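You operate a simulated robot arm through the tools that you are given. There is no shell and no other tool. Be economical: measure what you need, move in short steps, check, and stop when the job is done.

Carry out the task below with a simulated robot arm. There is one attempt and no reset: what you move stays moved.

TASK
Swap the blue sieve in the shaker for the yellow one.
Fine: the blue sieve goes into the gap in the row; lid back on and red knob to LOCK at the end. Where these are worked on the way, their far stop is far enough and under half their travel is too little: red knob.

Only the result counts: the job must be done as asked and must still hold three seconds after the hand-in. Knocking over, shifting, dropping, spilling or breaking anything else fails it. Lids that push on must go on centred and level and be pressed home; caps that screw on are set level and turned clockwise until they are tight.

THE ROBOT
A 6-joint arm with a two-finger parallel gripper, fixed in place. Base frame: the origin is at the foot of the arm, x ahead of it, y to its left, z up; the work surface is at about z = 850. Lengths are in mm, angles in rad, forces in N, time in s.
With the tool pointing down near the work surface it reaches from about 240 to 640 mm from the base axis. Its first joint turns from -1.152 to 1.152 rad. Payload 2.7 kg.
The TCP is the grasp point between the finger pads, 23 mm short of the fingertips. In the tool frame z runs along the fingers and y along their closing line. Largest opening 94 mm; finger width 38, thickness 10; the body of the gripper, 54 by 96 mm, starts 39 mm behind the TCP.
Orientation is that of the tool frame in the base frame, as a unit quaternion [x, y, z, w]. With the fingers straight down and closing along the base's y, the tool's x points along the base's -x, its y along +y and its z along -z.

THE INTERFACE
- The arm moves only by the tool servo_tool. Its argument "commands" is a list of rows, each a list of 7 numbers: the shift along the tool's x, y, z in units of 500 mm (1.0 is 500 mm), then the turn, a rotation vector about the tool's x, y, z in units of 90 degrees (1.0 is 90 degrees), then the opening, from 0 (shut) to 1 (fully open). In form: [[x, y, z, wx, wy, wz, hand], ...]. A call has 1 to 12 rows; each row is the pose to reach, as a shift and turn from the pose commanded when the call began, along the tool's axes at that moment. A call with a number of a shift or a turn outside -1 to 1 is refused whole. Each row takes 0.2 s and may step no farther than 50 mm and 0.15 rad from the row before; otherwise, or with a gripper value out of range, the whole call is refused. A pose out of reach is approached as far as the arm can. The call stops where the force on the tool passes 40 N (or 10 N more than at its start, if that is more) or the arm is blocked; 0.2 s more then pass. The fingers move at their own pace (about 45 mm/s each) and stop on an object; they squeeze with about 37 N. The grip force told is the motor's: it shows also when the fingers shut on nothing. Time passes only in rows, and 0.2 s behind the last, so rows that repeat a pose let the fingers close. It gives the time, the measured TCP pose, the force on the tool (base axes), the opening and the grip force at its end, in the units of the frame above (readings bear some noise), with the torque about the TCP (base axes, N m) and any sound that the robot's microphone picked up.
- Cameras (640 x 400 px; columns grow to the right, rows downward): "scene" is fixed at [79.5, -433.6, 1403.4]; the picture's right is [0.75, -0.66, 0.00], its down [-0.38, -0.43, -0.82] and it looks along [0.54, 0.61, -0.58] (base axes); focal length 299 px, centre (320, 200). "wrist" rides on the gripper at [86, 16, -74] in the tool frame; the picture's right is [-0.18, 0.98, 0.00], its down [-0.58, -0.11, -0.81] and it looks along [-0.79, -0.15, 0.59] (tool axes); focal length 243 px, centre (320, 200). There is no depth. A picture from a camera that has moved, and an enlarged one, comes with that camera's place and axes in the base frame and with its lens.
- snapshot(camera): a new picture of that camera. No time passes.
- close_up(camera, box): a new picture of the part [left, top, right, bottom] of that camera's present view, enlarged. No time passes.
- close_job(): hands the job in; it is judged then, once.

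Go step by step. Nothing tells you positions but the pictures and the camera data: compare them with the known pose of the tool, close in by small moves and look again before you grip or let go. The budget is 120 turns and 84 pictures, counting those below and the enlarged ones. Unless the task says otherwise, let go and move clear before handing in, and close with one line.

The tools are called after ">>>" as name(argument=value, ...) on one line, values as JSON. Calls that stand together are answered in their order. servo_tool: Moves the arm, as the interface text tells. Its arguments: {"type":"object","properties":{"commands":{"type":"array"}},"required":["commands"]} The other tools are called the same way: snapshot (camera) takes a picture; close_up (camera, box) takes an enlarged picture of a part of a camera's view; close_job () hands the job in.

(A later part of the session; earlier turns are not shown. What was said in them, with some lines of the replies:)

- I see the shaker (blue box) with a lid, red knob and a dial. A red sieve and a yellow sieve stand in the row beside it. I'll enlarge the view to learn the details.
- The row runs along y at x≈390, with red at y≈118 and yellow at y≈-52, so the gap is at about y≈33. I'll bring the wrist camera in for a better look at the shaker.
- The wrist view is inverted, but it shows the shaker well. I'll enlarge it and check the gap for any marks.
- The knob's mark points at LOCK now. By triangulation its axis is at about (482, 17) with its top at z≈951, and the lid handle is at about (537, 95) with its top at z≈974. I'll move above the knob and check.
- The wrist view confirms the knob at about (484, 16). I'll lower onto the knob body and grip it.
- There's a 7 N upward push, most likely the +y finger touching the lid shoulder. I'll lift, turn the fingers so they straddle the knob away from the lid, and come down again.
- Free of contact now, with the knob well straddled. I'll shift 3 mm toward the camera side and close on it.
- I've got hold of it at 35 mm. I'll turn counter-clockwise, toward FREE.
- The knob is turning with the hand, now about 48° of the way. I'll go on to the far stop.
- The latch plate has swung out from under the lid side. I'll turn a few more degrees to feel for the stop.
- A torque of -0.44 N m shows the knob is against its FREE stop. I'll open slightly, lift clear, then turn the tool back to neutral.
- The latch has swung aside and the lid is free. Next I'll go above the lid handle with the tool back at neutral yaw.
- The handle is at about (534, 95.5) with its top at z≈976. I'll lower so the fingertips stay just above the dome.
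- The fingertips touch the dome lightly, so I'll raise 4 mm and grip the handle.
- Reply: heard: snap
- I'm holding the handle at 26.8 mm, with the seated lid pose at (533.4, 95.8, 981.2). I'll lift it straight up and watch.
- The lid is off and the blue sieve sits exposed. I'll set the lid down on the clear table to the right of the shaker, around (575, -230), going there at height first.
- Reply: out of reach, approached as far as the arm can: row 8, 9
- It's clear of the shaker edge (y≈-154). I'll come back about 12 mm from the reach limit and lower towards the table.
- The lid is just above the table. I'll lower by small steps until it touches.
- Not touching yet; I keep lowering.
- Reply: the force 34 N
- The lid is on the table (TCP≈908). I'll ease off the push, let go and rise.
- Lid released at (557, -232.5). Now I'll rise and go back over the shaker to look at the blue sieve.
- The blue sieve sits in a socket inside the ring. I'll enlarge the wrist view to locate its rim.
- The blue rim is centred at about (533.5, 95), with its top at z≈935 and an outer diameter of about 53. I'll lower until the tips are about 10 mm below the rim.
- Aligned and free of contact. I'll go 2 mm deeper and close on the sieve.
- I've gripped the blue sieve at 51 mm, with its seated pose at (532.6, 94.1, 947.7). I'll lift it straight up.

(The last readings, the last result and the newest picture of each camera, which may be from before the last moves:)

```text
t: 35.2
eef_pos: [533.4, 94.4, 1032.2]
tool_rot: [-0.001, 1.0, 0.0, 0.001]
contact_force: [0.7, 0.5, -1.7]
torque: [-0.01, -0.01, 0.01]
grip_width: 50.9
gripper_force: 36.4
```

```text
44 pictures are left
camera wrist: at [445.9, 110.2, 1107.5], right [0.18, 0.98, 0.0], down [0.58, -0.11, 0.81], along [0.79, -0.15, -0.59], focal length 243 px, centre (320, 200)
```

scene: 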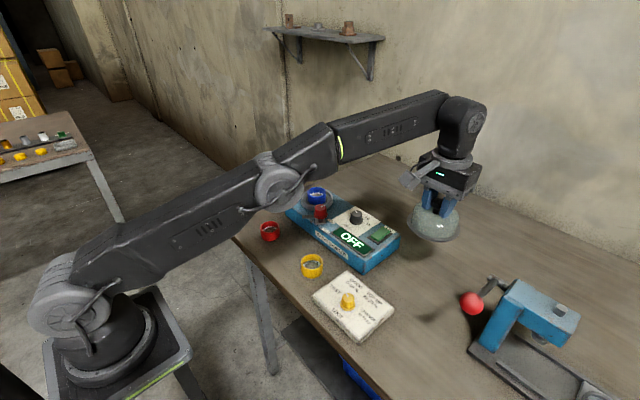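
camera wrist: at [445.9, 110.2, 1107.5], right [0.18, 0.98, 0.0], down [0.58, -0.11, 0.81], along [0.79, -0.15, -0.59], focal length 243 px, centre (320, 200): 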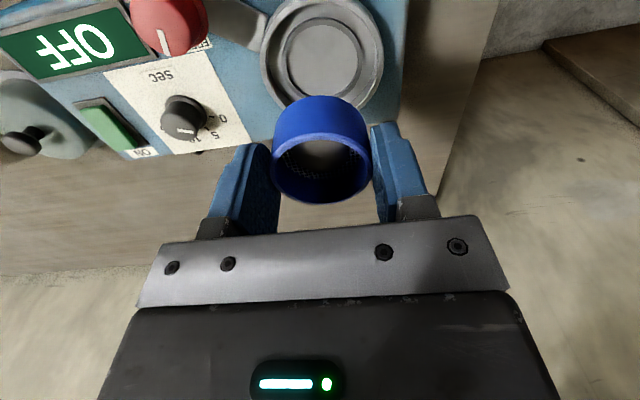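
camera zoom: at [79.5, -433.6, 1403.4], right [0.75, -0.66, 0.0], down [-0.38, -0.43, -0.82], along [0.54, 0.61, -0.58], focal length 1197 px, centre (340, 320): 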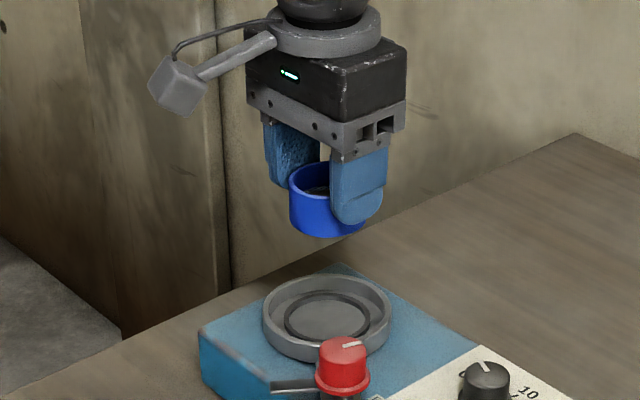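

The blue sieve is out cleanly. The row has red at (386, 119) and yellow at (391, -52), so the gap centre is (388.5, 33). I'll carry blue there, staying high over the knob.

>>> servo_tool(commands=[[0.06, -0.025, 0, 0, 0, 0, 0.3], [0.12, -0.05, 0, 0, 0, 0, 0.3], [0.18, -0.075, 0, 0, 0, 0, 0.3], [0.24, -0.1, 0, 0, 0, 0, 0.3], [0.289, -0.123, 0, 0, 0, 0, 0.3], [0.289, -0.123, 0.08, 0, 0, 0, 0.3], [0.289, -0.123, 0.16, 0, 0, 0, 0.3], [0.289, -0.123, 0.22, 0, 0, 0, 0.3], [0.289, -0.123, 0.22, 0, 0, 0, 0.3]])

>>> close_up(camera="scene", box=[225, 180, 385, 300])

>>> snapshot(camera="wrist")

```text
t: 37.2
eef_pos: [388.1, 32.1, 922.7]
tool_rot: [-0.001, 1.0, 0.001, 0.0]
contact_force: [-1.0, -0.6, -1.0]
torque: [0.0, 0.01, 0.0]
grip_width: 50.9
gripper_force: 37.0
```

```text
3.33 times, centred on (305, 240) of scene
camera zoom: at [79.5, -433.6, 1403.4], right [0.75, -0.66, 0.0], down [-0.38, -0.43, -0.82], along [0.54, 0.61, -0.58], focal length 997 px, centre (370, 67)
```

zoom: 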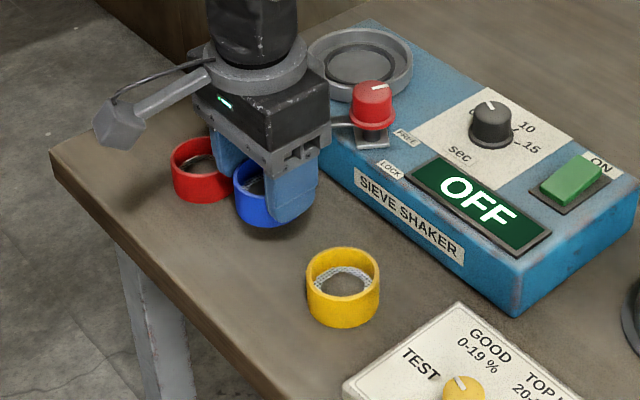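

```text
42 pictures are left
camera wrist: at [301.2, 48.4, 996.8], right [0.18, 0.98, 0.0], down [0.58, -0.11, 0.81], along [0.79, -0.15, -0.59], focal length 243 px, centre (320, 200)
```

wrist: 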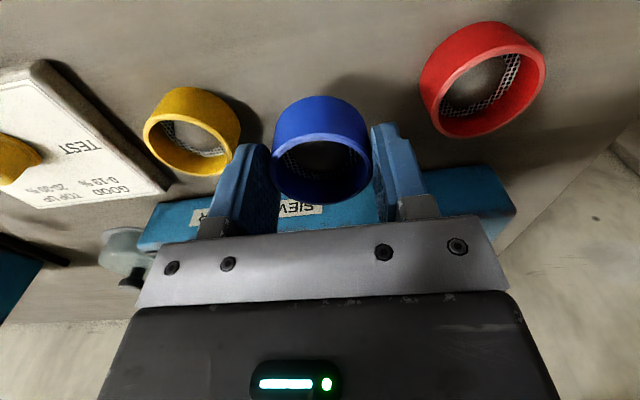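

Well centred between red and yellow. I'll lower the blue sieve to the table.

>>> servo_tool(commands=[[0, 0.004, 0.03, 0, 0, 0, 0.3], [0, 0.004, 0.055, 0, 0, 0, 0.3], [0, 0.004, 0.06, 0, 0, 0, 0.3], [0, 0.004, 0.06, 0, 0, 0, 0.3]])

>>> close_up(camera="scene", box=[225, 200, 345, 290])

```text
t: 38.2
eef_pos: [388.4, 32.9, 892.3]
tool_rot: [-0.001, 1.0, 0.0, 0.0]
contact_force: [0.4, -0.2, -0.6]
torque: [0.01, 0.04, 0.05]
grip_width: 51.0
gripper_force: 36.9
```

```text
4.44 times, centred on (285, 245) of scene
camera zoom: at [79.5, -433.6, 1403.4], right [0.75, -0.66, 0.0], down [-0.38, -0.43, -0.82], along [0.54, 0.61, -0.58], focal length 1330 px, centre (476, 0)
```

zoom: 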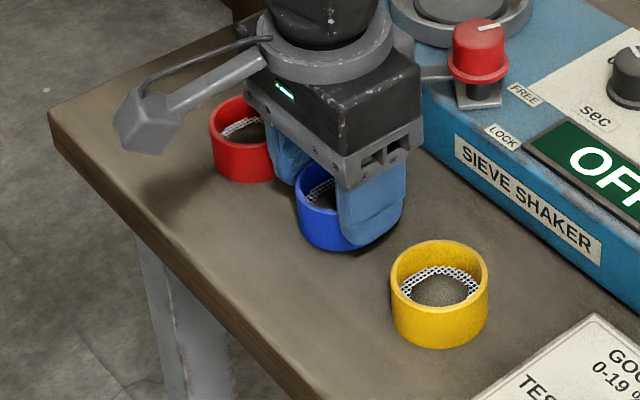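

>>> servo_tool(commands=[[0, 0, 0.003, 0, 0, 0, 0.3], [0, 0, 0.006, 0, 0, 0, 0.3], [0, 0, 0.006, 0, 0, 0, 0.3]])

```text
t: 39.0
eef_pos: [388.7, 34.2, 890.8]
tool_rot: [0.0, 1.0, 0.0, 0.001]
contact_force: [0.3, -0.1, -0.8]
torque: [-0.02, 0.0, -0.01]
grip_width: 51.0
gripper_force: 37.4
```

Not yet touching; down a little more.

>>> servo_tool(commands=[[0, 0, 0.003, 0, 0, 0, 0.3], [0, 0, 0.006, 0, 0, 0, 0.3], [0, 0, 0.006, 0, 0, 0, 0.3]])

```text
t: 39.8
eef_pos: [387.5, 32.8, 886.5]
tool_rot: [-0.001, 1.0, 0.0, 0.0]
contact_force: [0.0, 0.5, -1.2]
torque: [-0.03, 0.01, -0.03]
grip_width: 51.3
gripper_force: 36.9
```

>>> servo_tool(commands=[[0, 0, 0.002, 0, 0, 0, 0.3], [0, 0, 0.004, 0, 0, 0, 0.3], [0, 0, 0.004, 0, 0, 0, 0.3]])

```text
t: 40.6
eef_pos: [388.5, 34.1, 886.4]
tool_rot: [0.0, 1.0, 0.0, 0.001]
contact_force: [-12.9, -3.1, 36.4]
torque: [-0.08, 0.5, 0.02]
grip_width: 51.1
gripper_force: 37.6
```

It's in contact with the table at TCP≈886.5. I'll back off the push, release and rise straight up.

>>> servo_tool(commands=[[0, 0, -0.004, 0, 0, 0, 0.3], [0, 0, -0.004, 0, 0, 0, 0.3], [0, 0, -0.004, 0, 0, 0, 0.66], [0, 0, -0.004, 0, 0, 0, 0.7], [0, 0, -0.06, 0, 0, 0, 0.7], [0, 0, -0.14, 0, 0, 0, 0.7], [0, 0, -0.2, 0, 0, 0, 0.75]])

>>> close_up(camera="scene", box=[225, 200, 345, 290])

>>> snapshot(camera="wrist")

```text
t: 42.2
eef_pos: [387.5, 34.7, 985.2]
tool_rot: [-0.001, 1.0, 0.0, -0.001]
contact_force: [-0.2, -0.2, 0.1]
torque: [0.01, 0.0, -0.01]
grip_width: 70.4
gripper_force: 0.1
```

```text
4.44 times, centred on (285, 245) of scene
camera zoom: at [79.5, -433.6, 1403.4], right [0.75, -0.66, 0.0], down [-0.38, -0.43, -0.82], along [0.54, 0.61, -0.58], focal length 1330 px, centre (476, 0)
```

zoom: 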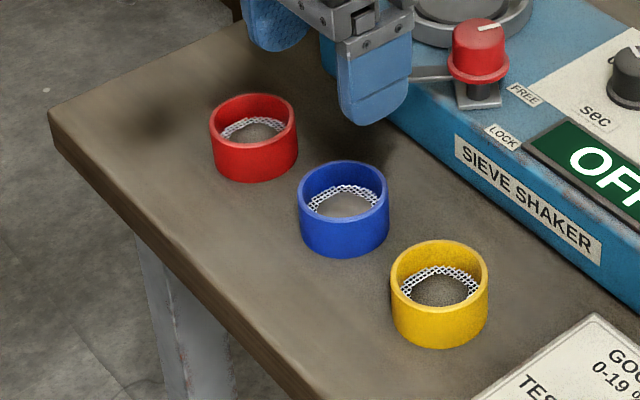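

```text
39 pictures are left
camera wrist: at [301.2, 50.5, 1059.5], right [0.18, 0.98, 0.0], down [0.58, -0.11, 0.81], along [0.79, -0.15, -0.59], focal length 243 px, centre (320, 200)
```

wrist: 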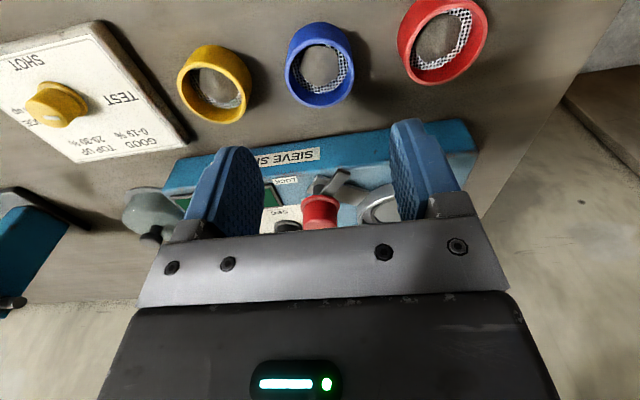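

All three stand neatly in the row, with blue in the gap. Next I'll move over yellow at about (389, -51).

>>> servo_tool(commands=[[-0.001, -0.06, 0, 0, 0, 0, 0.75], [-0.002, -0.12, 0, 0, 0, 0, 0.75], [-0.003, -0.171, 0, 0, 0, 0, 0.75], [-0.003, -0.171, 0.08, 0, 0, 0, 0.75], [-0.003, -0.171, 0.12, 0, 0, 0, 0.75], [-0.003, -0.171, 0.12, 0, 0, 0, 0.75]])

>>> close_up(camera="wrist", box=[120, 0, 520, 240])

>>> close_up(camera="scene", box=[255, 210, 375, 300])

```text
t: 43.6
eef_pos: [389.8, -51.6, 924.4]
tool_rot: [-0.001, 1.0, 0.0, 0.0]
contact_force: [-0.5, 0.6, -0.6]
torque: [-0.01, -0.03, 0.03]
grip_width: 70.4
gripper_force: 0.0
```

```text
1.60 times, centred on (320, 120) of wrist
camera zoom: at [302.5, -35.2, 999.6], right [0.18, 0.98, 0.0], down [0.58, -0.11, 0.81], along [0.79, -0.15, -0.59], focal length 388 px, centre (320, 328)
```

zoom: 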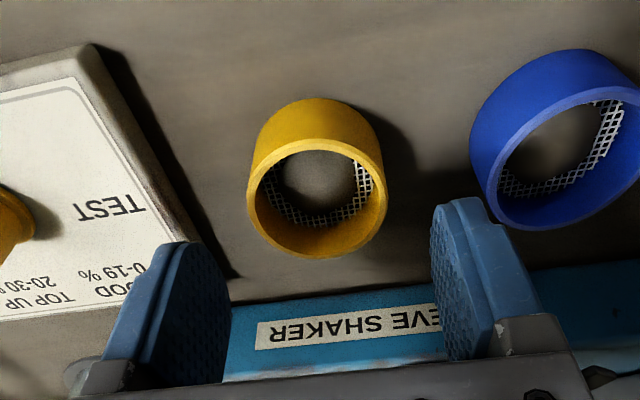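

```text
4.44 times, centred on (315, 255) of scene
camera zoom: at [79.5, -433.6, 1403.4], right [0.75, -0.66, 0.0], down [-0.38, -0.43, -0.82], along [0.54, 0.61, -0.58], focal length 1330 px, centre (342, -44)
```

zoom: 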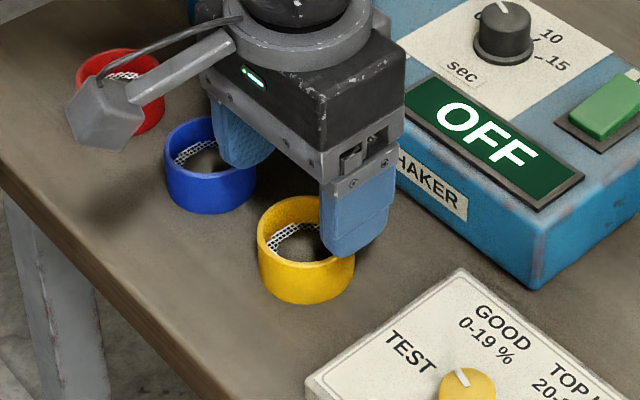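

Yellow is at about (389, -52), with room on both sides. I'll lower to the same relative height as before and grip.

>>> servo_tool(commands=[[0.001, -0.002, 0.03, 0, 0, 0, 0.75], [0.001, -0.002, 0.06, 0, 0, 0, 0.75], [0.001, -0.002, 0.073, 0, 0, 0, 0.75], [0.001, -0.002, 0.073, 0, 0, 0, 0.65], [0.001, -0.002, 0.073, 0, 0, 0, 0.3], [0.001, -0.002, 0.073, 0, 0, 0, 0.3], [0.001, -0.002, 0.073, 0, 0, 0, 0.3]])

>>> close_up(camera="scene", box=[255, 210, 375, 300])

```text
t: 45.2
eef_pos: [389.3, -53.1, 889.1]
tool_rot: [-0.001, 1.0, 0.0, 0.001]
contact_force: [0.4, 0.0, 0.1]
torque: [-0.01, -0.03, -0.02]
grip_width: 51.1
gripper_force: 37.3
```

```text
4.44 times, centred on (315, 255) of scene
camera zoom: at [79.5, -433.6, 1403.4], right [0.75, -0.66, 0.0], down [-0.38, -0.43, -0.82], along [0.54, 0.61, -0.58], focal length 1330 px, centre (342, -44)
```

zoom: 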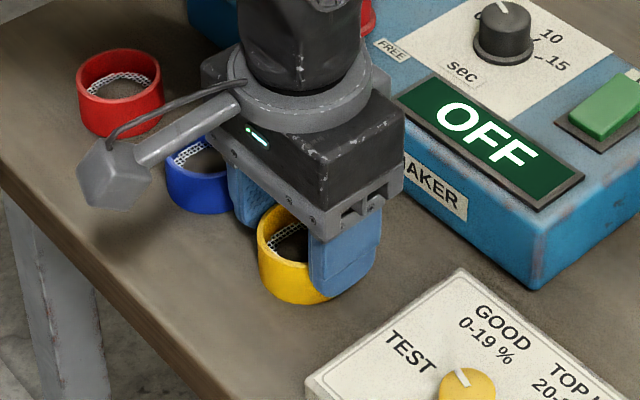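

Yellow is gripped at 51 mm. I'll lift it and carry it over the shaker.

>>> servo_tool(commands=[[0, 0, -0.03, 0, 0, 0, 0.3], [0, 0, -0.1, 0, 0, 0, 0.3], [0, 0, -0.19, 0, 0, 0, 0.3], [0, 0, -0.286, 0, 0, 0, 0.3], [-0.057, 0.058, -0.286, 0, 0, 0, 0.3], [-0.115, 0.117, -0.286, 0, 0, 0, 0.3], [-0.172, 0.176, -0.286, 0, 0, 0, 0.3], [-0.23, 0.235, -0.286, 0, 0, 0, 0.3], [-0.287, 0.294, -0.286, 0, 0, 0, 0.3], [-0.287, 0.294, -0.286, 0, 0, 0, 0.3]])

>>> snapshot(camera="wrist")

>>> close_up(camera="scene", box=[255, 120, 375, 220])

```text
t: 47.4
eef_pos: [532.1, 95.3, 1031.6]
tool_rot: [-0.001, 1.0, 0.0, 0.0]
contact_force: [0.1, 1.1, -1.6]
torque: [-0.03, -0.01, 0.02]
grip_width: 51.2
gripper_force: 36.7
```

```text
35 pictures are left
camera wrist: at [445.5, 111.7, 1106.8], right [0.18, 0.98, 0.0], down [0.58, -0.11, 0.81], along [0.79, -0.15, -0.59], focal length 243 px, centre (320, 200)
```

wrist: 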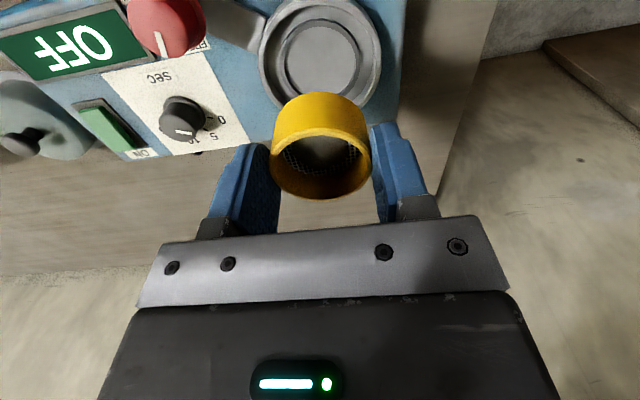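

```text
4.00 times, centred on (315, 170) of scene
camera zoom: at [79.5, -433.6, 1403.4], right [0.75, -0.66, 0.0], down [-0.38, -0.43, -0.82], along [0.54, 0.61, -0.58], focal length 1197 px, centre (340, 320)
```

zoom: 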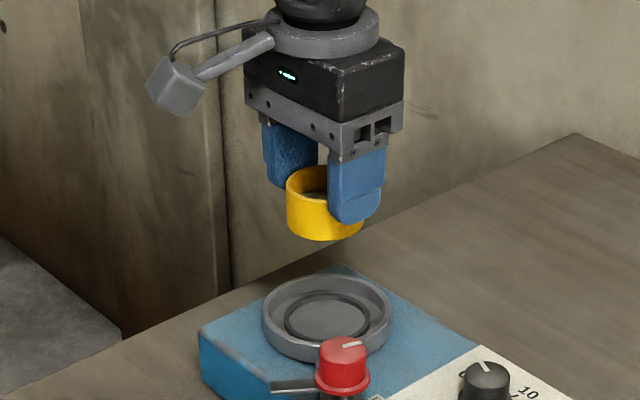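

In hand, yellow hangs about 2.5 mm lower than blue did but is otherwise in the same place. I'll lower it to just above the socket and check.

>>> servo_tool(commands=[[0, -0.002, 0.05, 0, 0, 0, 0.3], [0, -0.002, 0.1, 0, 0, 0, 0.3], [0, -0.002, 0.13, 0, 0, 0, 0.3], [0, -0.002, 0.145, 0, 0, 0, 0.3], [0, -0.002, 0.145, 0, 0, 0, 0.3]])

>>> close_up(camera="wrist", box=[180, 40, 460, 230])

>>> close_up(camera="scene", box=[275, 150, 365, 215])

```text
t: 48.6
eef_pos: [533.6, 94.4, 959.9]
tool_rot: [-0.001, 1.0, 0.0, -0.001]
contact_force: [-0.8, -0.3, -1.1]
torque: [0.03, -0.01, -0.02]
grip_width: 51.4
gripper_force: 37.0
```

```text
2.11 times, centred on (320, 135) of wrist
camera zoom: at [445.6, 110.3, 1033.4], right [0.18, 0.98, 0.0], down [0.58, -0.11, 0.81], along [0.79, -0.15, -0.59], focal length 511 px, centre (320, 337)
```

zoom: 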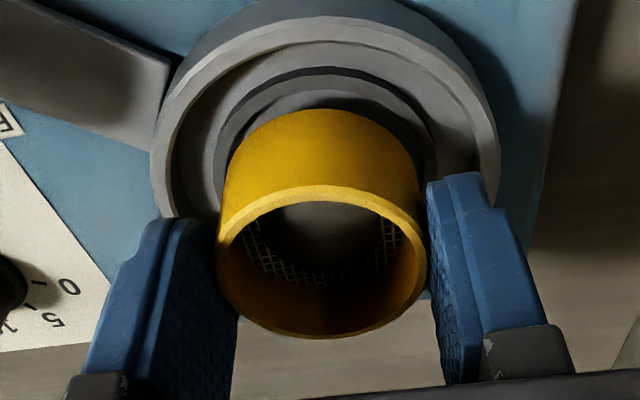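

```text
6.15 times, centred on (320, 182) of scene
camera zoom: at [79.5, -433.6, 1403.4], right [0.75, -0.66, 0.0], down [-0.38, -0.43, -0.82], along [0.54, 0.61, -0.58], focal length 1841 px, centre (320, 308)
```

zoom: 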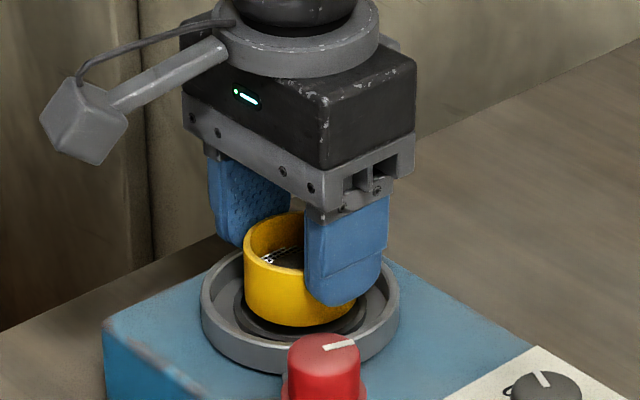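

Aligned just above the socket; I'll lower it in small steps.

>>> servo_tool(commands=[[0, 0, 0.004, 0, 0, 0, 0.3], [0, 0, 0.008, 0, 0, 0, 0.3], [0, 0, 0.012, 0, 0, 0, 0.3], [0, 0, 0.015, 0, 0, 0, 0.3], [0, 0, 0.015, 0, 0, 0, 0.3]])

```text
t: 49.8
eef_pos: [532.4, 94.4, 953.7]
tool_rot: [-0.001, 1.0, 0.0, 0.002]
contact_force: [-6.3, 0.6, 19.2]
torque: [-0.51, 0.4, -0.11]
grip_width: 51.0
gripper_force: 36.8
```

There's contact about 3–4 mm above the expected seat, off to the -y side. I'll look before pressing.

>>> close_up(camera="scene", box=[290, 170, 350, 215])

>>> close_up(camera="wrist", box=[220, 40, 420, 180])

```text
8.89 times, centred on (320, 192) of scene
camera zoom: at [79.0, -433.7, 1403.4], right [0.75, -0.66, 0.0], down [-0.38, -0.43, -0.82], along [0.54, 0.61, -0.57], focal length 2660 px, centre (320, 267)
```

zoom: 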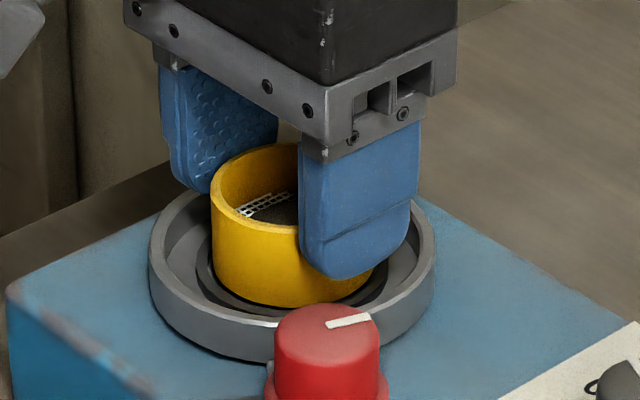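

```text
2.86 times, centred on (320, 110) of wrist
camera zoom: at [445.3, 110.0, 1027.9], right [0.18, 0.98, 0.0], down [0.58, -0.11, 0.81], along [0.79, -0.15, -0.59], focal length 693 px, centre (320, 457)
```

zoom: 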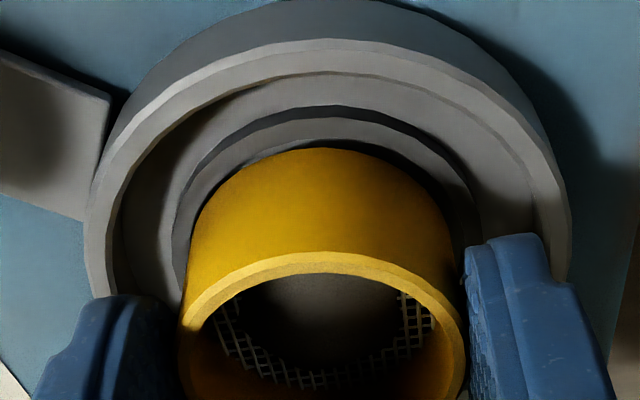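

The sieve's -y lower edge seems to rest on the socket lip. I'll lift 3 mm, shift 1.2 mm in +y and 0.5 mm in +x, then try again gently.

>>> servo_tool(commands=[[0, 0, -0.01, 0, 0, 0, 0.3], [-0.001, 0.0025, -0.01, 0, 0, 0, 0.3], [-0.001, 0.0025, -0.005, 0, 0, 0, 0.3], [-0.001, 0.0025, 0, 0, 0, 0, 0.3], [-0.001, 0.0025, 0, 0, 0, 0, 0.3]])

```text
t: 51.0
eef_pos: [533.0, 94.9, 950.5]
tool_rot: [-0.001, 1.0, 0.0, 0.0]
contact_force: [0.1, 0.7, -1.1]
torque: [0.03, 0.02, 0.04]
grip_width: 51.0
gripper_force: 37.0
```

It slipped in with no force at z=950.5. I'll lower until it bottoms.

>>> servo_tool(commands=[[0, 0, 0.002, 0, 0, 0, 0.3], [0, 0, 0.004, 0, 0, 0, 0.3], [0, 0, 0.004, 0, 0, 0, 0.3]])

```text
t: 51.8
eef_pos: [534.0, 94.9, 950.2]
tool_rot: [-0.001, 1.0, 0.0, 0.0]
contact_force: [-0.6, 0.1, 1.6]
torque: [-0.04, 0.0, 0.02]
grip_width: 51.0
gripper_force: 37.0
```

>>> servo_tool(commands=[[0, 0, 0.002, 0, 0, 0, 0.3], [0, 0, 0.004, 0, 0, 0, 0.3], [0, 0, 0.004, 0, 0, 0, 0.3]])

>>> close_up(camera="scene", box=[290, 170, 350, 215])

```text
t: 52.6
eef_pos: [533.3, 95.0, 949.0]
tool_rot: [-0.002, 1.0, 0.0, 0.002]
contact_force: [-6.3, -0.2, 19.4]
torque: [-0.01, 0.32, -0.05]
grip_width: 51.1
gripper_force: 36.8
```

```text
8.89 times, centred on (320, 192) of scene
camera zoom: at [79.0, -433.7, 1403.4], right [0.75, -0.66, 0.0], down [-0.38, -0.43, -0.82], along [0.54, 0.61, -0.57], focal length 2660 px, centre (320, 267)
```

zoom: 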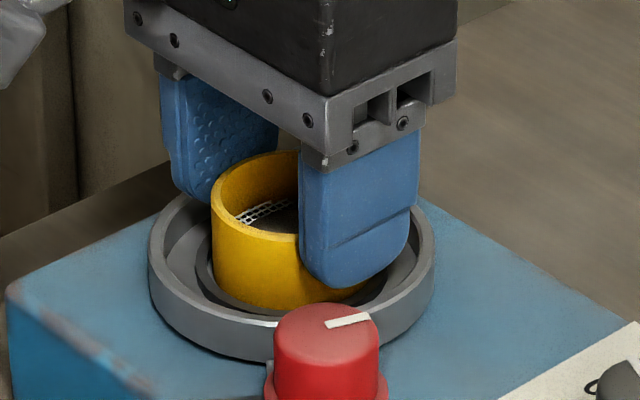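

It bottomed level at the expected height with the torque balanced. I'll ease off, open and lift clear.

>>> servo_tool(commands=[[0, 0, -0.003, 0, 0, 0, 0.3], [0, 0, -0.003, 0, 0, 0, 0.62], [0, 0, -0.003, 0, 0, 0, 0.68], [0, 0, -0.03, 0, 0, 0, 0.7], [0, 0, -0.1, 0, 0, 0, 0.7], [0, 0, -0.19, 0, 0, 0, 0.6]])

>>> close_up(camera="scene", box=[275, 165, 365, 230])

>>> close_up(camera="wrist", box=[240, 0, 400, 120])

```text
t: 54.0
eef_pos: [532.8, 93.8, 1041.9]
tool_rot: [-0.001, 1.0, 0.0, 0.0]
contact_force: [0.3, -0.5, -0.2]
torque: [-0.01, 0.01, 0.02]
grip_width: 56.4
gripper_force: 0.1
```

```text
6.15 times, centred on (320, 198) of scene
camera zoom: at [79.5, -433.6, 1403.4], right [0.75, -0.66, 0.0], down [-0.38, -0.43, -0.82], along [0.54, 0.61, -0.58], focal length 1841 px, centre (320, 215)
```

zoom: 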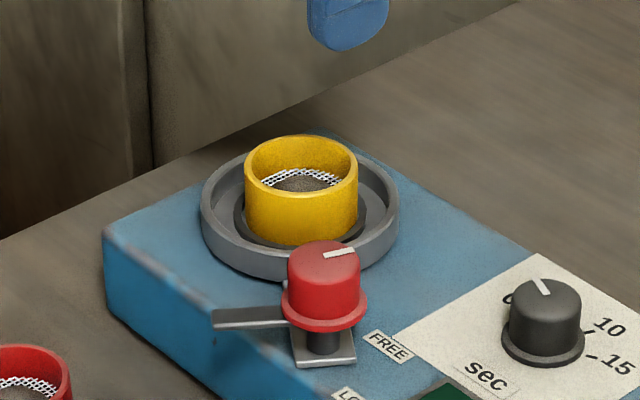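

```text
3.33 times, centred on (320, 60) of wrist
camera zoom: at [445.6, 110.8, 1117.1], right [0.18, 0.98, 0.0], down [0.58, -0.11, 0.81], along [0.79, -0.15, -0.59], focal length 809 px, centre (320, 667)
```

zoom: 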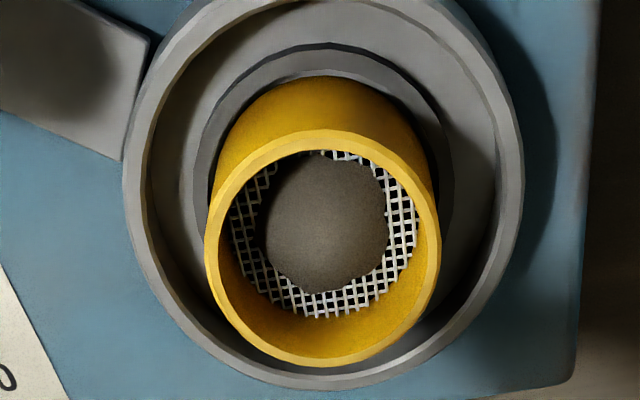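

Yellow sits just as blue did. Now I'll fetch the lid and go back above its handle.

>>> servo_tool(commands=[[-0.005, -0.09, 0, 0, 0, 0, 0.5], [-0.01, -0.18, 0, 0, 0, 0, 0.5], [-0.02, -0.27, 0, 0, 0, 0, 0.5], [-0.03, -0.36, 0, 0, 0, 0, 0.5], [-0.04, -0.45, 0, 0, 0, 0, 0.5], [-0.047, -0.54, 0, 0, 0, 0, 0.5], [-0.047, -0.6, 0.02, 0, 0, 0, 0.5], [-0.047, -0.6545, 0.09, 0, 0, 0, 0.5], [-0.047, -0.6545, 0.16, 0, 0, 0, 0.5], [-0.047, -0.6545, 0.19, 0, 0, 0, 0.5], [-0.047, -0.6545, 0.19, 0, 0, 0, 0.5]])

>>> snapshot(camera="wrist")

```text
t: 56.4
eef_pos: [556.8, -232.6, 946.4]
tool_rot: [-0.001, 1.0, 0.0, 0.0]
contact_force: [0.5, 0.0, -0.3]
torque: [-0.05, -0.02, -0.05]
grip_width: 47.3
gripper_force: 0.0
```

```text
26 pictures are left
camera wrist: at [469.6, -216.2, 1021.1], right [0.18, 0.98, 0.0], down [0.58, -0.11, 0.81], along [0.79, -0.15, -0.59], focal length 243 px, centre (320, 200)
```

wrist: 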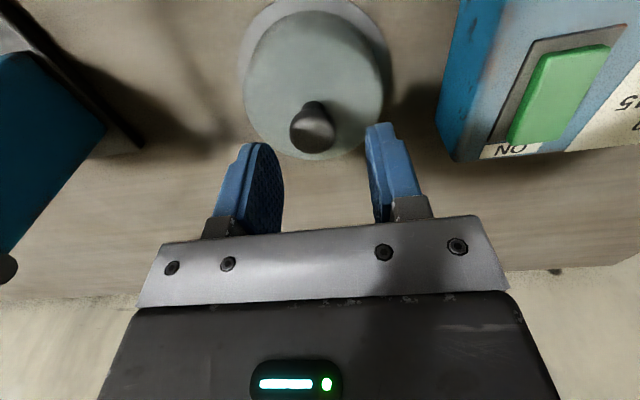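

The handle looks about 3–4 mm toward -y of the tool. I'll lower partway with a small correction and check.

>>> servo_tool(commands=[[0, -0.005, 0.03, 0, 0, 0, 0.5], [0, -0.005, 0.055, 0, 0, 0, 0.5], [0, -0.005, 0.055, 0, 0, 0, 0.5]])

>>> close_up(camera="wrist", box=[200, 60, 440, 230])

```text
t: 57.2
eef_pos: [557.9, -234.9, 919.8]
tool_rot: [-0.001, 1.0, 0.0, 0.0]
contact_force: [0.0, 0.4, 0.6]
torque: [-0.05, 0.02, -0.01]
grip_width: 46.8
gripper_force: 0.1
```

```text
2.35 times, centred on (320, 145) of wrist
camera zoom: at [470.0, -218.3, 994.3], right [0.18, 0.98, 0.0], down [0.58, -0.11, 0.81], along [0.79, -0.15, -0.59], focal length 571 px, centre (320, 329)
```

zoom: 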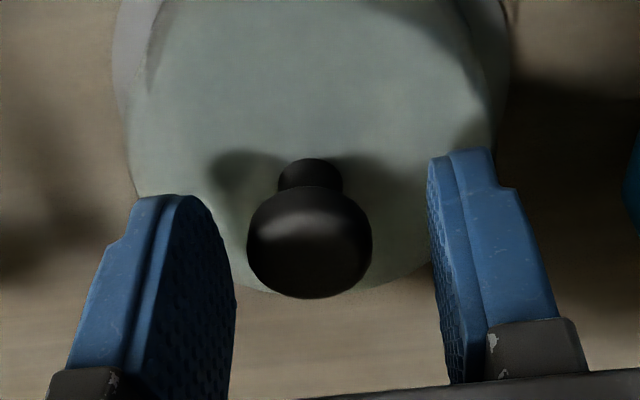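

Close to centred. I'll lower the last bit, shift slightly and grip the handle at the same height as before.

>>> servo_tool(commands=[[0, -0.002, 0.012, 0, 0, 0, 0.5], [0, -0.002, 0.021, 0, 0, 0, 0.5], [0, -0.002, 0.021, 0, 0, 0, 0], [0, -0.002, 0.021, 0, 0, 0, 0], [0, -0.002, 0.021, 0, 0, 0, 0], [0, -0.002, 0.021, 0, 0, 0, 0]])

>>> close_up(camera="wrist", box=[200, 60, 440, 230])

```text
t: 58.6
eef_pos: [556.3, -235.8, 909.5]
tool_rot: [0.0, 1.0, -0.001, 0.0]
contact_force: [0.0, -1.1, 2.0]
torque: [-0.04, -0.09, -0.04]
grip_width: 26.8
gripper_force: 37.1
```

```text
2.35 times, centred on (320, 145) of wrist
camera zoom: at [470.1, -219.5, 984.3], right [0.18, 0.98, 0.0], down [0.58, -0.11, 0.81], along [0.79, -0.15, -0.59], focal length 571 px, centre (320, 329)
```

zoom: 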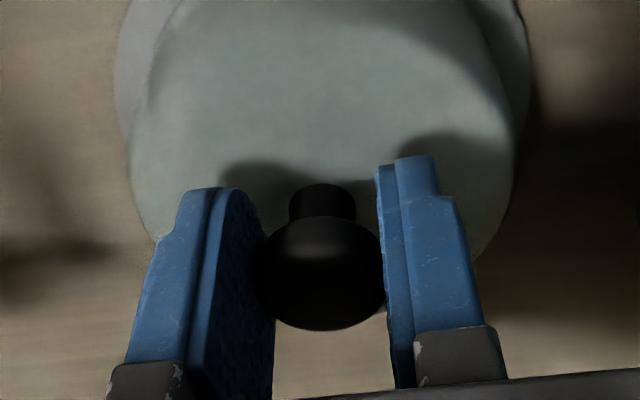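

I'm holding the lid at 26.8 mm. I'll lift it and carry it back over the shaker ring.

>>> servo_tool(commands=[[0, 0, -0.04, 0, 0, 0, 0], [0, 0, -0.12, 0, 0, 0, 0], [0, 0, -0.21, 0, 0, 0, 0], [0.01, 0, -0.29, 0, 0, 0, 0], [0.0468, 0.08, -0.29, 0, 0, 0, 0], [0.0468, 0.17, -0.29, 0, 0, 0, 0], [0.0468, 0.26, -0.29, 0, 0, 0, 0], [0.0468, 0.35, -0.29, 0, 0, 0, 0], [0.0468, 0.44, -0.29, 0, 0, 0, 0], [0.0468, 0.53, -0.29, 0, 0, 0, 0], [0.0468, 0.6, -0.29, 0, 0, 0, 0], [0.0468, 0.6618, -0.29, 0, 0, 0, 0]])

>>> snapshot(camera="wrist")

```text
t: 61.2
eef_pos: [533.6, 95.4, 1055.2]
tool_rot: [-0.002, 1.0, 0.001, 0.0]
contact_force: [0.8, 0.5, -1.9]
torque: [0.04, -0.02, -0.01]
grip_width: 26.7
gripper_force: 36.9
```

```text
23 pictures are left
camera wrist: at [446.5, 111.7, 1129.6], right [0.18, 0.98, 0.0], down [0.58, -0.11, 0.81], along [0.79, -0.15, -0.59], focal length 243 px, centre (320, 200)
```

wrist: 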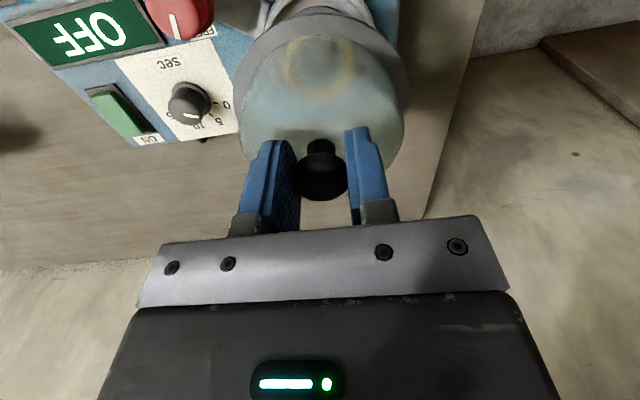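

Over the ring, with the lid hanging level. I'll lower to a little above seating and check.

>>> servo_tool(commands=[[0, 0, 0.05, 0, 0, 0, 0], [0, 0, 0.1, 0, 0, 0, 0], [0, 0, 0.12, 0, 0, 0, 0], [0, 0, 0.128, 0, 0, 0, 0], [0, 0, 0.128, 0, 0, 0, 0]])

>>> close_up(camera="scene", box=[275, 150, 365, 215])

>>> close_up(camera="wrist", box=[200, 0, 440, 180])

```text
t: 62.4
eef_pos: [533.6, 95.0, 991.5]
tool_rot: [-0.001, 1.0, 0.0, 0.0]
contact_force: [-0.2, -0.5, -1.5]
torque: [0.02, 0.02, -0.01]
grip_width: 26.6
gripper_force: 37.0
```

```text
6.15 times, centred on (320, 182) of scene
camera zoom: at [79.5, -433.6, 1403.4], right [0.75, -0.66, 0.0], down [-0.38, -0.43, -0.82], along [0.54, 0.61, -0.58], focal length 1841 px, centre (320, 308)
```

zoom: 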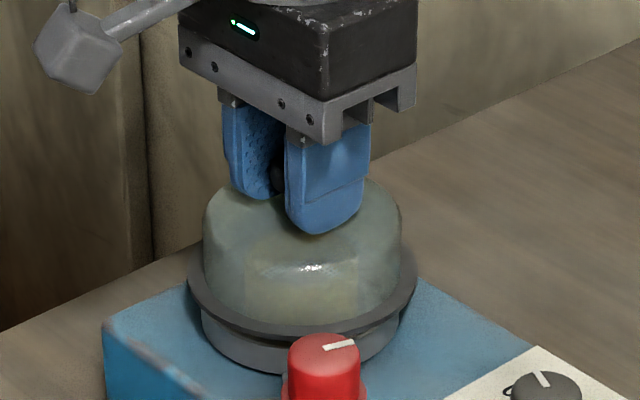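

```text
2.22 times, centred on (320, 90) of wrist
camera zoom: at [446.0, 111.2, 1065.0], right [0.18, 0.98, 0.0], down [0.58, -0.11, 0.81], along [0.79, -0.15, -0.59], focal length 539 px, centre (320, 444)
```

zoom: 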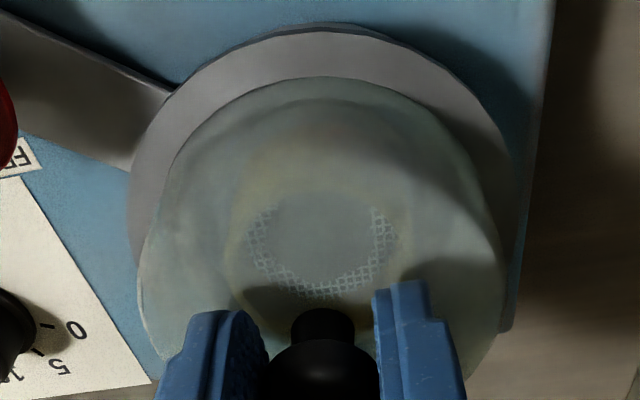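

Lid and ring look concentric. I'll lower it gently onto the ring.

>>> servo_tool(commands=[[0, 0, 0.006, 0, 0, 0, 0], [0, 0, 0.011, 0, 0, 0, 0], [0, 0, 0.015, 0, 0, 0, 0], [0, 0, 0.015, 0, 0, 0, 0]])

```text
t: 63.4
eef_pos: [533.9, 96.1, 982.0]
tool_rot: [-0.001, 1.0, 0.001, 0.0]
contact_force: [-0.9, -0.8, 0.5]
torque: [-0.02, -0.03, 0.02]
grip_width: 26.7
gripper_force: 36.8
```

Contact is beginning. I'll press it home.

>>> servo_tool(commands=[[0, 0, 0.003, 0, 0, 0, 0], [0, 0, 0.006, 0, 0, 0, 0], [0, 0, 0.008, 0, 0, 0, 0], [0, 0, 0.008, 0, 0, 0, 0]])

>>> close_up(camera="scene", box=[275, 150, 365, 215])

```text
t: 64.4
eef_pos: [532.2, 94.7, 982.5]
tool_rot: [-0.002, 1.0, -0.001, 0.002]
contact_force: [-23.4, 0.4, 31.7]
torque: [-0.02, 0.13, 0.01]
grip_width: 27.0
gripper_force: 36.2
heard: snap
```

```text
6.15 times, centred on (320, 182) of scene
camera zoom: at [78.3, -433.7, 1403.4], right [0.75, -0.66, 0.0], down [-0.38, -0.43, -0.82], along [0.54, 0.61, -0.57], focal length 1841 px, centre (320, 308)
```

zoom: 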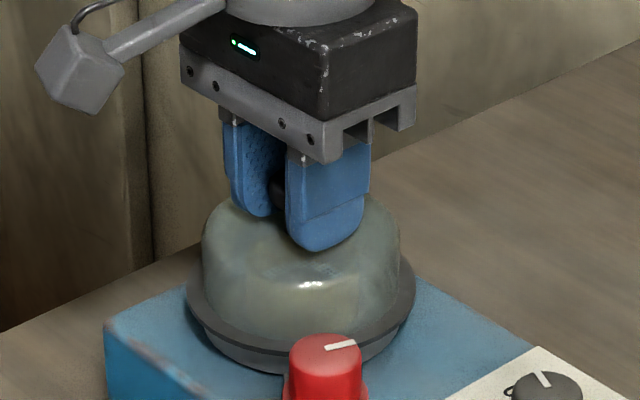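

It snapped home. I'll relax, release and rise, then check that it sits level.

>>> servo_tool(commands=[[0, 0, -0.008, 0, 0, 0, 0], [0, 0, -0.008, 0, 0, 0, 0.4], [0, 0, -0.008, 0, 0, 0, 0.5], [0, 0, -0.008, 0, 0, 0, 0.5], [0, 0, -0.05, 0, 0, 0, 0.5], [0, 0, -0.12, 0, 0, 0, 0.5]])

>>> close_up(camera="scene", box=[265, 150, 385, 230])

>>> close_up(camera="wrist", box=[200, 0, 440, 180])

```text
t: 65.8
eef_pos: [533.3, 95.5, 1038.2]
tool_rot: [-0.001, 1.0, 0.0, -0.002]
contact_force: [0.3, -0.5, -0.1]
torque: [0.0, 0.01, 0.0]
grip_width: 47.1
gripper_force: 0.2
```

```text
5.00 times, centred on (325, 190) of scene
camera zoom: at [79.5, -433.6, 1403.4], right [0.75, -0.66, 0.0], down [-0.38, -0.43, -0.82], along [0.54, 0.61, -0.58], focal length 1496 px, centre (295, 250)
```

zoom: 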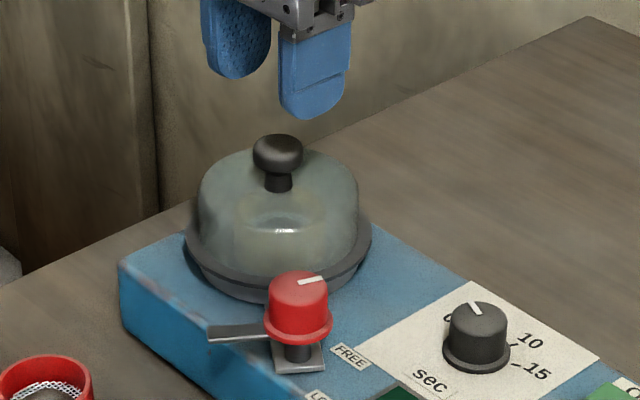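

```text
2.22 times, centred on (320, 90) of wrist
camera zoom: at [445.8, 111.0, 1113.0], right [0.18, 0.98, 0.0], down [0.58, -0.11, 0.81], along [0.79, -0.15, -0.59], focal length 539 px, centre (320, 444)
```

zoom: 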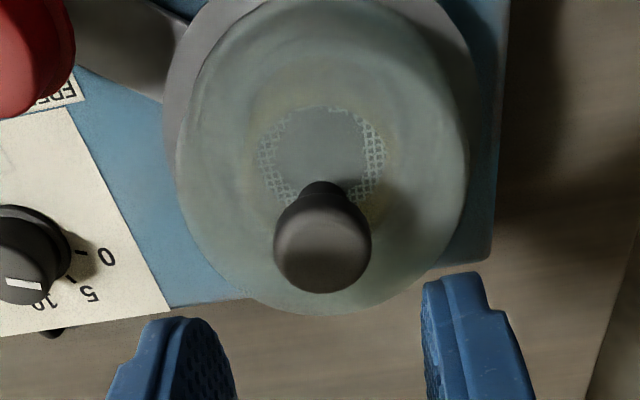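

The lid sits exactly where it was at first. Now the knob: I'll move above it while yawing to the orientation where it was released.

>>> servo_tool(commands=[[0.01, -0.015, -0.02, 0, 0, -0.09, 0.46], [0.02, -0.03, -0.02, 0, 0, -0.18, 0.46], [0.03, -0.045, -0.02, 0, 0, -0.27, 0.46], [0.04, -0.06, -0.02, 0, 0, -0.36, 0.46], [0.05, -0.075, -0.02, 0, 0, -0.45, 0.46], [0.06, -0.09, -0.02, 0, 0, -0.54, 0.46], [0.07, -0.105, -0.02, 0, 0, -0.63, 0.46], [0.08, -0.12, -0.02, 0, 0, -0.72, 0.46], [0.09, -0.135, -0.02, 0, 0, -0.81, 0.46], [0.097, -0.15, -0.02, 0, 0, -0.9, 0.46], [0.1036, -0.158, -0.02, 0, 0, -0.99, 0.46], [0.1036, -0.158, -0.02, 0, 0, -0.99, 0.46]])

>>> servo_tool(commands=[[0, 0, 0, 0, 0, -0.09, 0.46], [0, 0, 0, 0, 0, -0.18, 0.46], [0, 0, 0, 0, 0, -0.27, 0.46], [0, 0, 0, 0, 0, -0.36, 0.46], [0, 0, 0, 0, 0, -0.41, 0.46], [0, 0, 0.04, 0, 0, -0.41, 0.46], [0, 0, 0.08, 0, 0, -0.41, 0.46], [0, 0, 0.08, 0, 0, -0.41, 0.46]])

>>> close_up(camera="scene", box=[265, 150, 385, 230])

>>> snapshot(camera="wrist")

```text
t: 68.4
eef_pos: [480.6, 15.1, 1048.2]
tool_rot: [-0.703, 0.711, 0.0, 0.0]
contact_force: [-0.2, -0.2, 1.0]
torque: [-0.01, 0.02, 0.05]
grip_width: 43.1
gripper_force: 0.1
```

```text
t: 70.2
eef_pos: [481.6, 14.5, 1008.0]
tool_rot: [0.891, -0.454, 0.0, 0.0]
contact_force: [-0.3, -0.4, -0.4]
torque: [-0.01, -0.01, 0.01]
grip_width: 43.3
gripper_force: 0.0
```

```text
5.00 times, centred on (325, 190) of scene
camera zoom: at [79.5, -433.6, 1403.4], right [0.75, -0.66, 0.0], down [-0.38, -0.43, -0.82], along [0.54, 0.61, -0.58], focal length 1496 px, centre (295, 250)
```

zoom: 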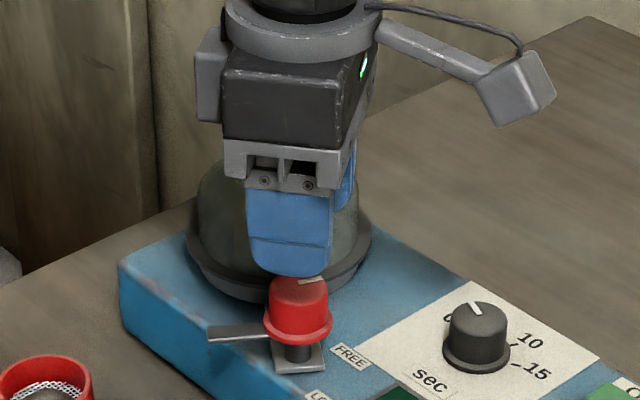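

```text
16 pictures are left
camera wrist: at [518.7, -64.5, 1083.4], right [-0.9, -0.43, 0.0], down [-0.25, 0.53, 0.81], along [-0.35, 0.73, -0.59], focal length 243 px, centre (320, 200)
```

wrist: 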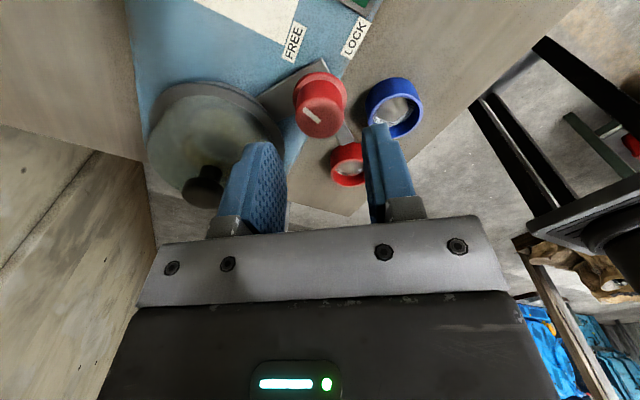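

Aligned with the knob. I'll descend, grip, then turn.

>>> servo_tool(commands=[[-0.005, -0.002, 0.05, 0, 0, 0, 0.46], [-0.005, -0.002, 0.09, 0, 0, 0, 0.46], [-0.005, -0.002, 0.107, 0, 0, 0, 0.46], [-0.005, -0.002, 0.107, 0, 0, 0, 0.46]])

>>> close_up(camera="wrist", box=[180, 80, 460, 230])

```text
t: 71.2
eef_pos: [481.4, 18.6, 955.6]
tool_rot: [0.891, -0.453, 0.0, 0.0]
contact_force: [-0.6, 0.0, 0.9]
torque: [0.01, 0.02, -0.02]
grip_width: 43.6
gripper_force: 0.1
```

```text
2.29 times, centred on (320, 155) of wrist
camera zoom: at [518.6, -60.8, 1030.0], right [-0.9, -0.43, 0.0], down [-0.25, 0.53, 0.81], along [-0.35, 0.73, -0.59], focal length 555 px, centre (320, 303)
```

zoom: 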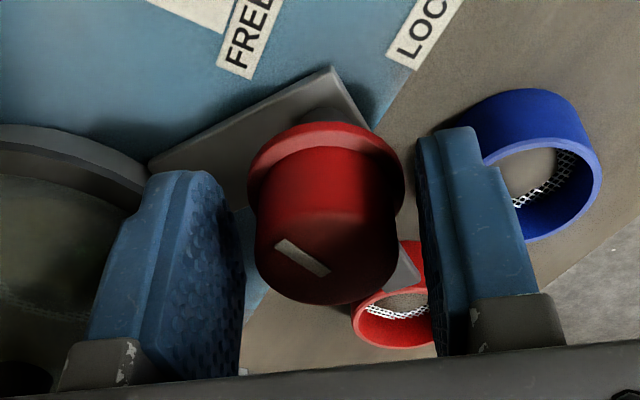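

Well straddled and contact-free. I'll grip the knob.

>>> servo_tool(commands=[[0, 0, 0, 0, 0, 0, 0], [0, 0, 0, 0, 0, 0, 0], [0, 0, 0, 0, 0, 0, 0]])

>>> servo_tool(commands=[[0, 0, 0, 0, 0, 0.09, 0], [0, 0, 0, 0, 0, 0.18, 0], [0, 0, 0, 0, 0, 0.27, 0], [0, 0, 0, 0, 0, 0.36, 0], [0, 0, 0, 0, 0, 0.45, 0], [0, 0, 0, 0, 0, 0.54, 0], [0, 0, 0, 0, 0, 0.63, 0], [0, 0, 0, 0, 0, 0.72, 0], [0, 0, 0, 0, 0, 0.81, 0], [0, 0, 0, 0, 0, 0.88, 0]])

>>> close_up(camera="scene", box=[265, 150, 385, 230])

```text
t: 72.0
eef_pos: [479.7, 18.2, 954.6]
tool_rot: [0.892, -0.453, -0.001, 0.001]
contact_force: [-10.3, -3.1, 1.5]
torque: [-0.08, 0.32, -0.02]
grip_width: 35.5
gripper_force: 45.1
```

```text
t: 74.2
eef_pos: [480.9, 18.3, 954.9]
tool_rot: [-0.397, 0.918, 0.0, 0.0]
contact_force: [-9.7, -2.1, -0.6]
torque: [-0.3, 0.42, -0.03]
grip_width: 35.3
gripper_force: 44.8
```

```text
5.00 times, centred on (325, 190) of scene
camera zoom: at [79.2, -433.7, 1403.4], right [0.75, -0.66, 0.0], down [-0.38, -0.43, -0.82], along [0.54, 0.61, -0.57], focal length 1496 px, centre (295, 250)
```

zoom: 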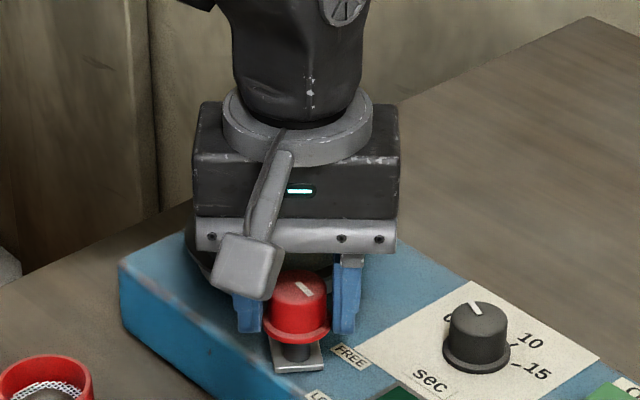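

The mark is close to LOCK. I'll turn on until the stop is felt.

>>> servo_tool(commands=[[0, 0, 0, 0, 0, 0.05, 0], [0, 0, 0, 0, 0, 0.1, 0], [0, 0, 0, 0, 0, 0.1, 0]])

>>> close_up(camera="scene", box=[265, 150, 385, 230])

```text
t: 75.0
eef_pos: [480.9, 18.9, 955.4]
tool_rot: [-0.325, 0.946, -0.001, 0.001]
contact_force: [-11.4, -3.1, -1.5]
torque: [-0.13, 0.18, -0.05]
grip_width: 35.3
gripper_force: 45.1
```

```text
5.00 times, centred on (325, 190) of scene
camera zoom: at [79.2, -433.7, 1403.4], right [0.75, -0.66, 0.0], down [-0.38, -0.43, -0.82], along [0.54, 0.61, -0.57], focal length 1496 px, centre (295, 250)
```

zoom: 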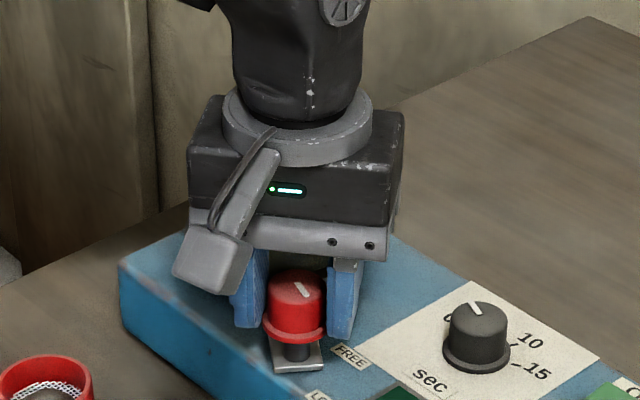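

No stop yet; a bit further.

>>> servo_tool(commands=[[0, 0, 0, 0, 0, 0.04, 0], [0, 0, 0, 0, 0, 0.08, 0], [0, 0, 0, 0, 0, 0.08, 0]])

```text
t: 75.8
eef_pos: [481.9, 17.9, 955.4]
tool_rot: [-0.265, 0.964, -0.001, 0.002]
contact_force: [2.2, -2.0, -7.4]
torque: [-0.07, -0.17, 0.4]
grip_width: 34.9
gripper_force: 44.9
```

A torque of +0.4 N m shows the LOCK stop. I'll release without turning back and lift clear.

>>> servo_tool(commands=[[0, 0, 0, 0, 0, 0, 0.46], [0, 0, 0, 0, 0, 0, 0.46], [0, 0, 0, 0, 0, 0, 0.46], [0, 0, -0.06, 0, 0, 0, 0.46], [0, 0, -0.14, 0, 0, 0, 0.46], [0.06, 0, -0.2, 0, 0, 0, 0.46], [0.12, 0, -0.26, 0, 0, 0, 0.46], [0.18, 0, -0.3, 0, 0, 0, 0.46]])

>>> close_up(camera="scene", box=[285, 170, 375, 230])

>>> snapshot(camera="scene")

>>> snapshot(camera="wrist")

```text
t: 77.6
eef_pos: [403.3, -28.0, 1105.1]
tool_rot: [-0.265, 0.964, 0.0, 0.0]
contact_force: [0.5, -0.4, -0.7]
torque: [-0.05, -0.01, -0.02]
grip_width: 42.9
gripper_force: 0.0
```

```text
6.67 times, centred on (330, 200) of scene
camera zoom: at [79.5, -433.6, 1403.4], right [0.75, -0.66, 0.0], down [-0.38, -0.43, -0.82], along [0.54, 0.61, -0.58], focal length 1995 px, centre (253, 200)
```

zoom: 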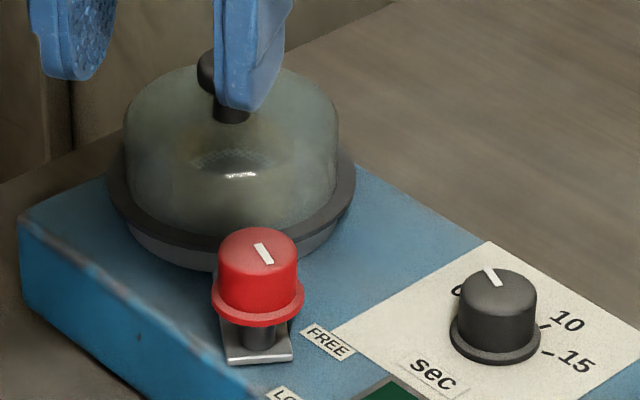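

```text
11 pictures are left
```

scene: 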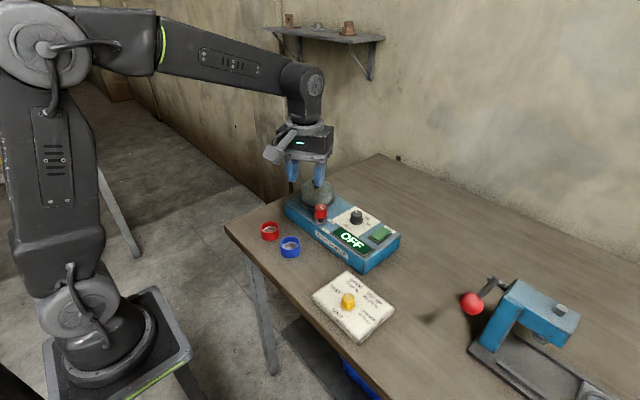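

```text
10 pictures are left
camera wrist: at [319.3, -57.7, 1180.4], right [-0.34, 0.94, 0.0], down [0.56, 0.2, 0.81], along [0.76, 0.28, -0.59], focal length 243 px, centre (320, 200)
```

wrist: 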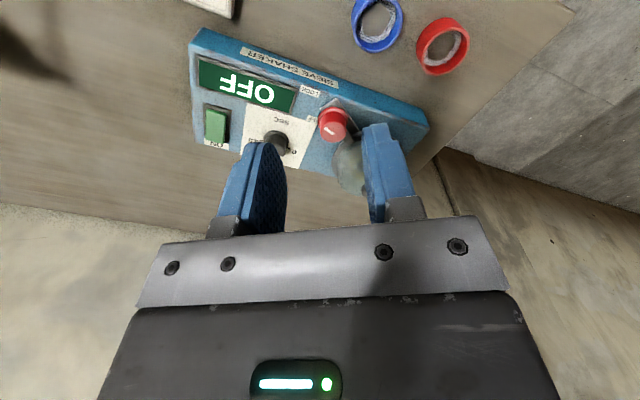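

The knob mark and latch are back at their original LOCK position. The lid is seated, yellow is in the shaker, blue is in the row's gap and the arm is clear, so I'm handing in.

>>> close_job()

```text
The job is handed in.
```

The yellow sieve is in the shaker with the lid pressed on and the red knob at LOCK, and the blue sieve stands in the gap in the row.
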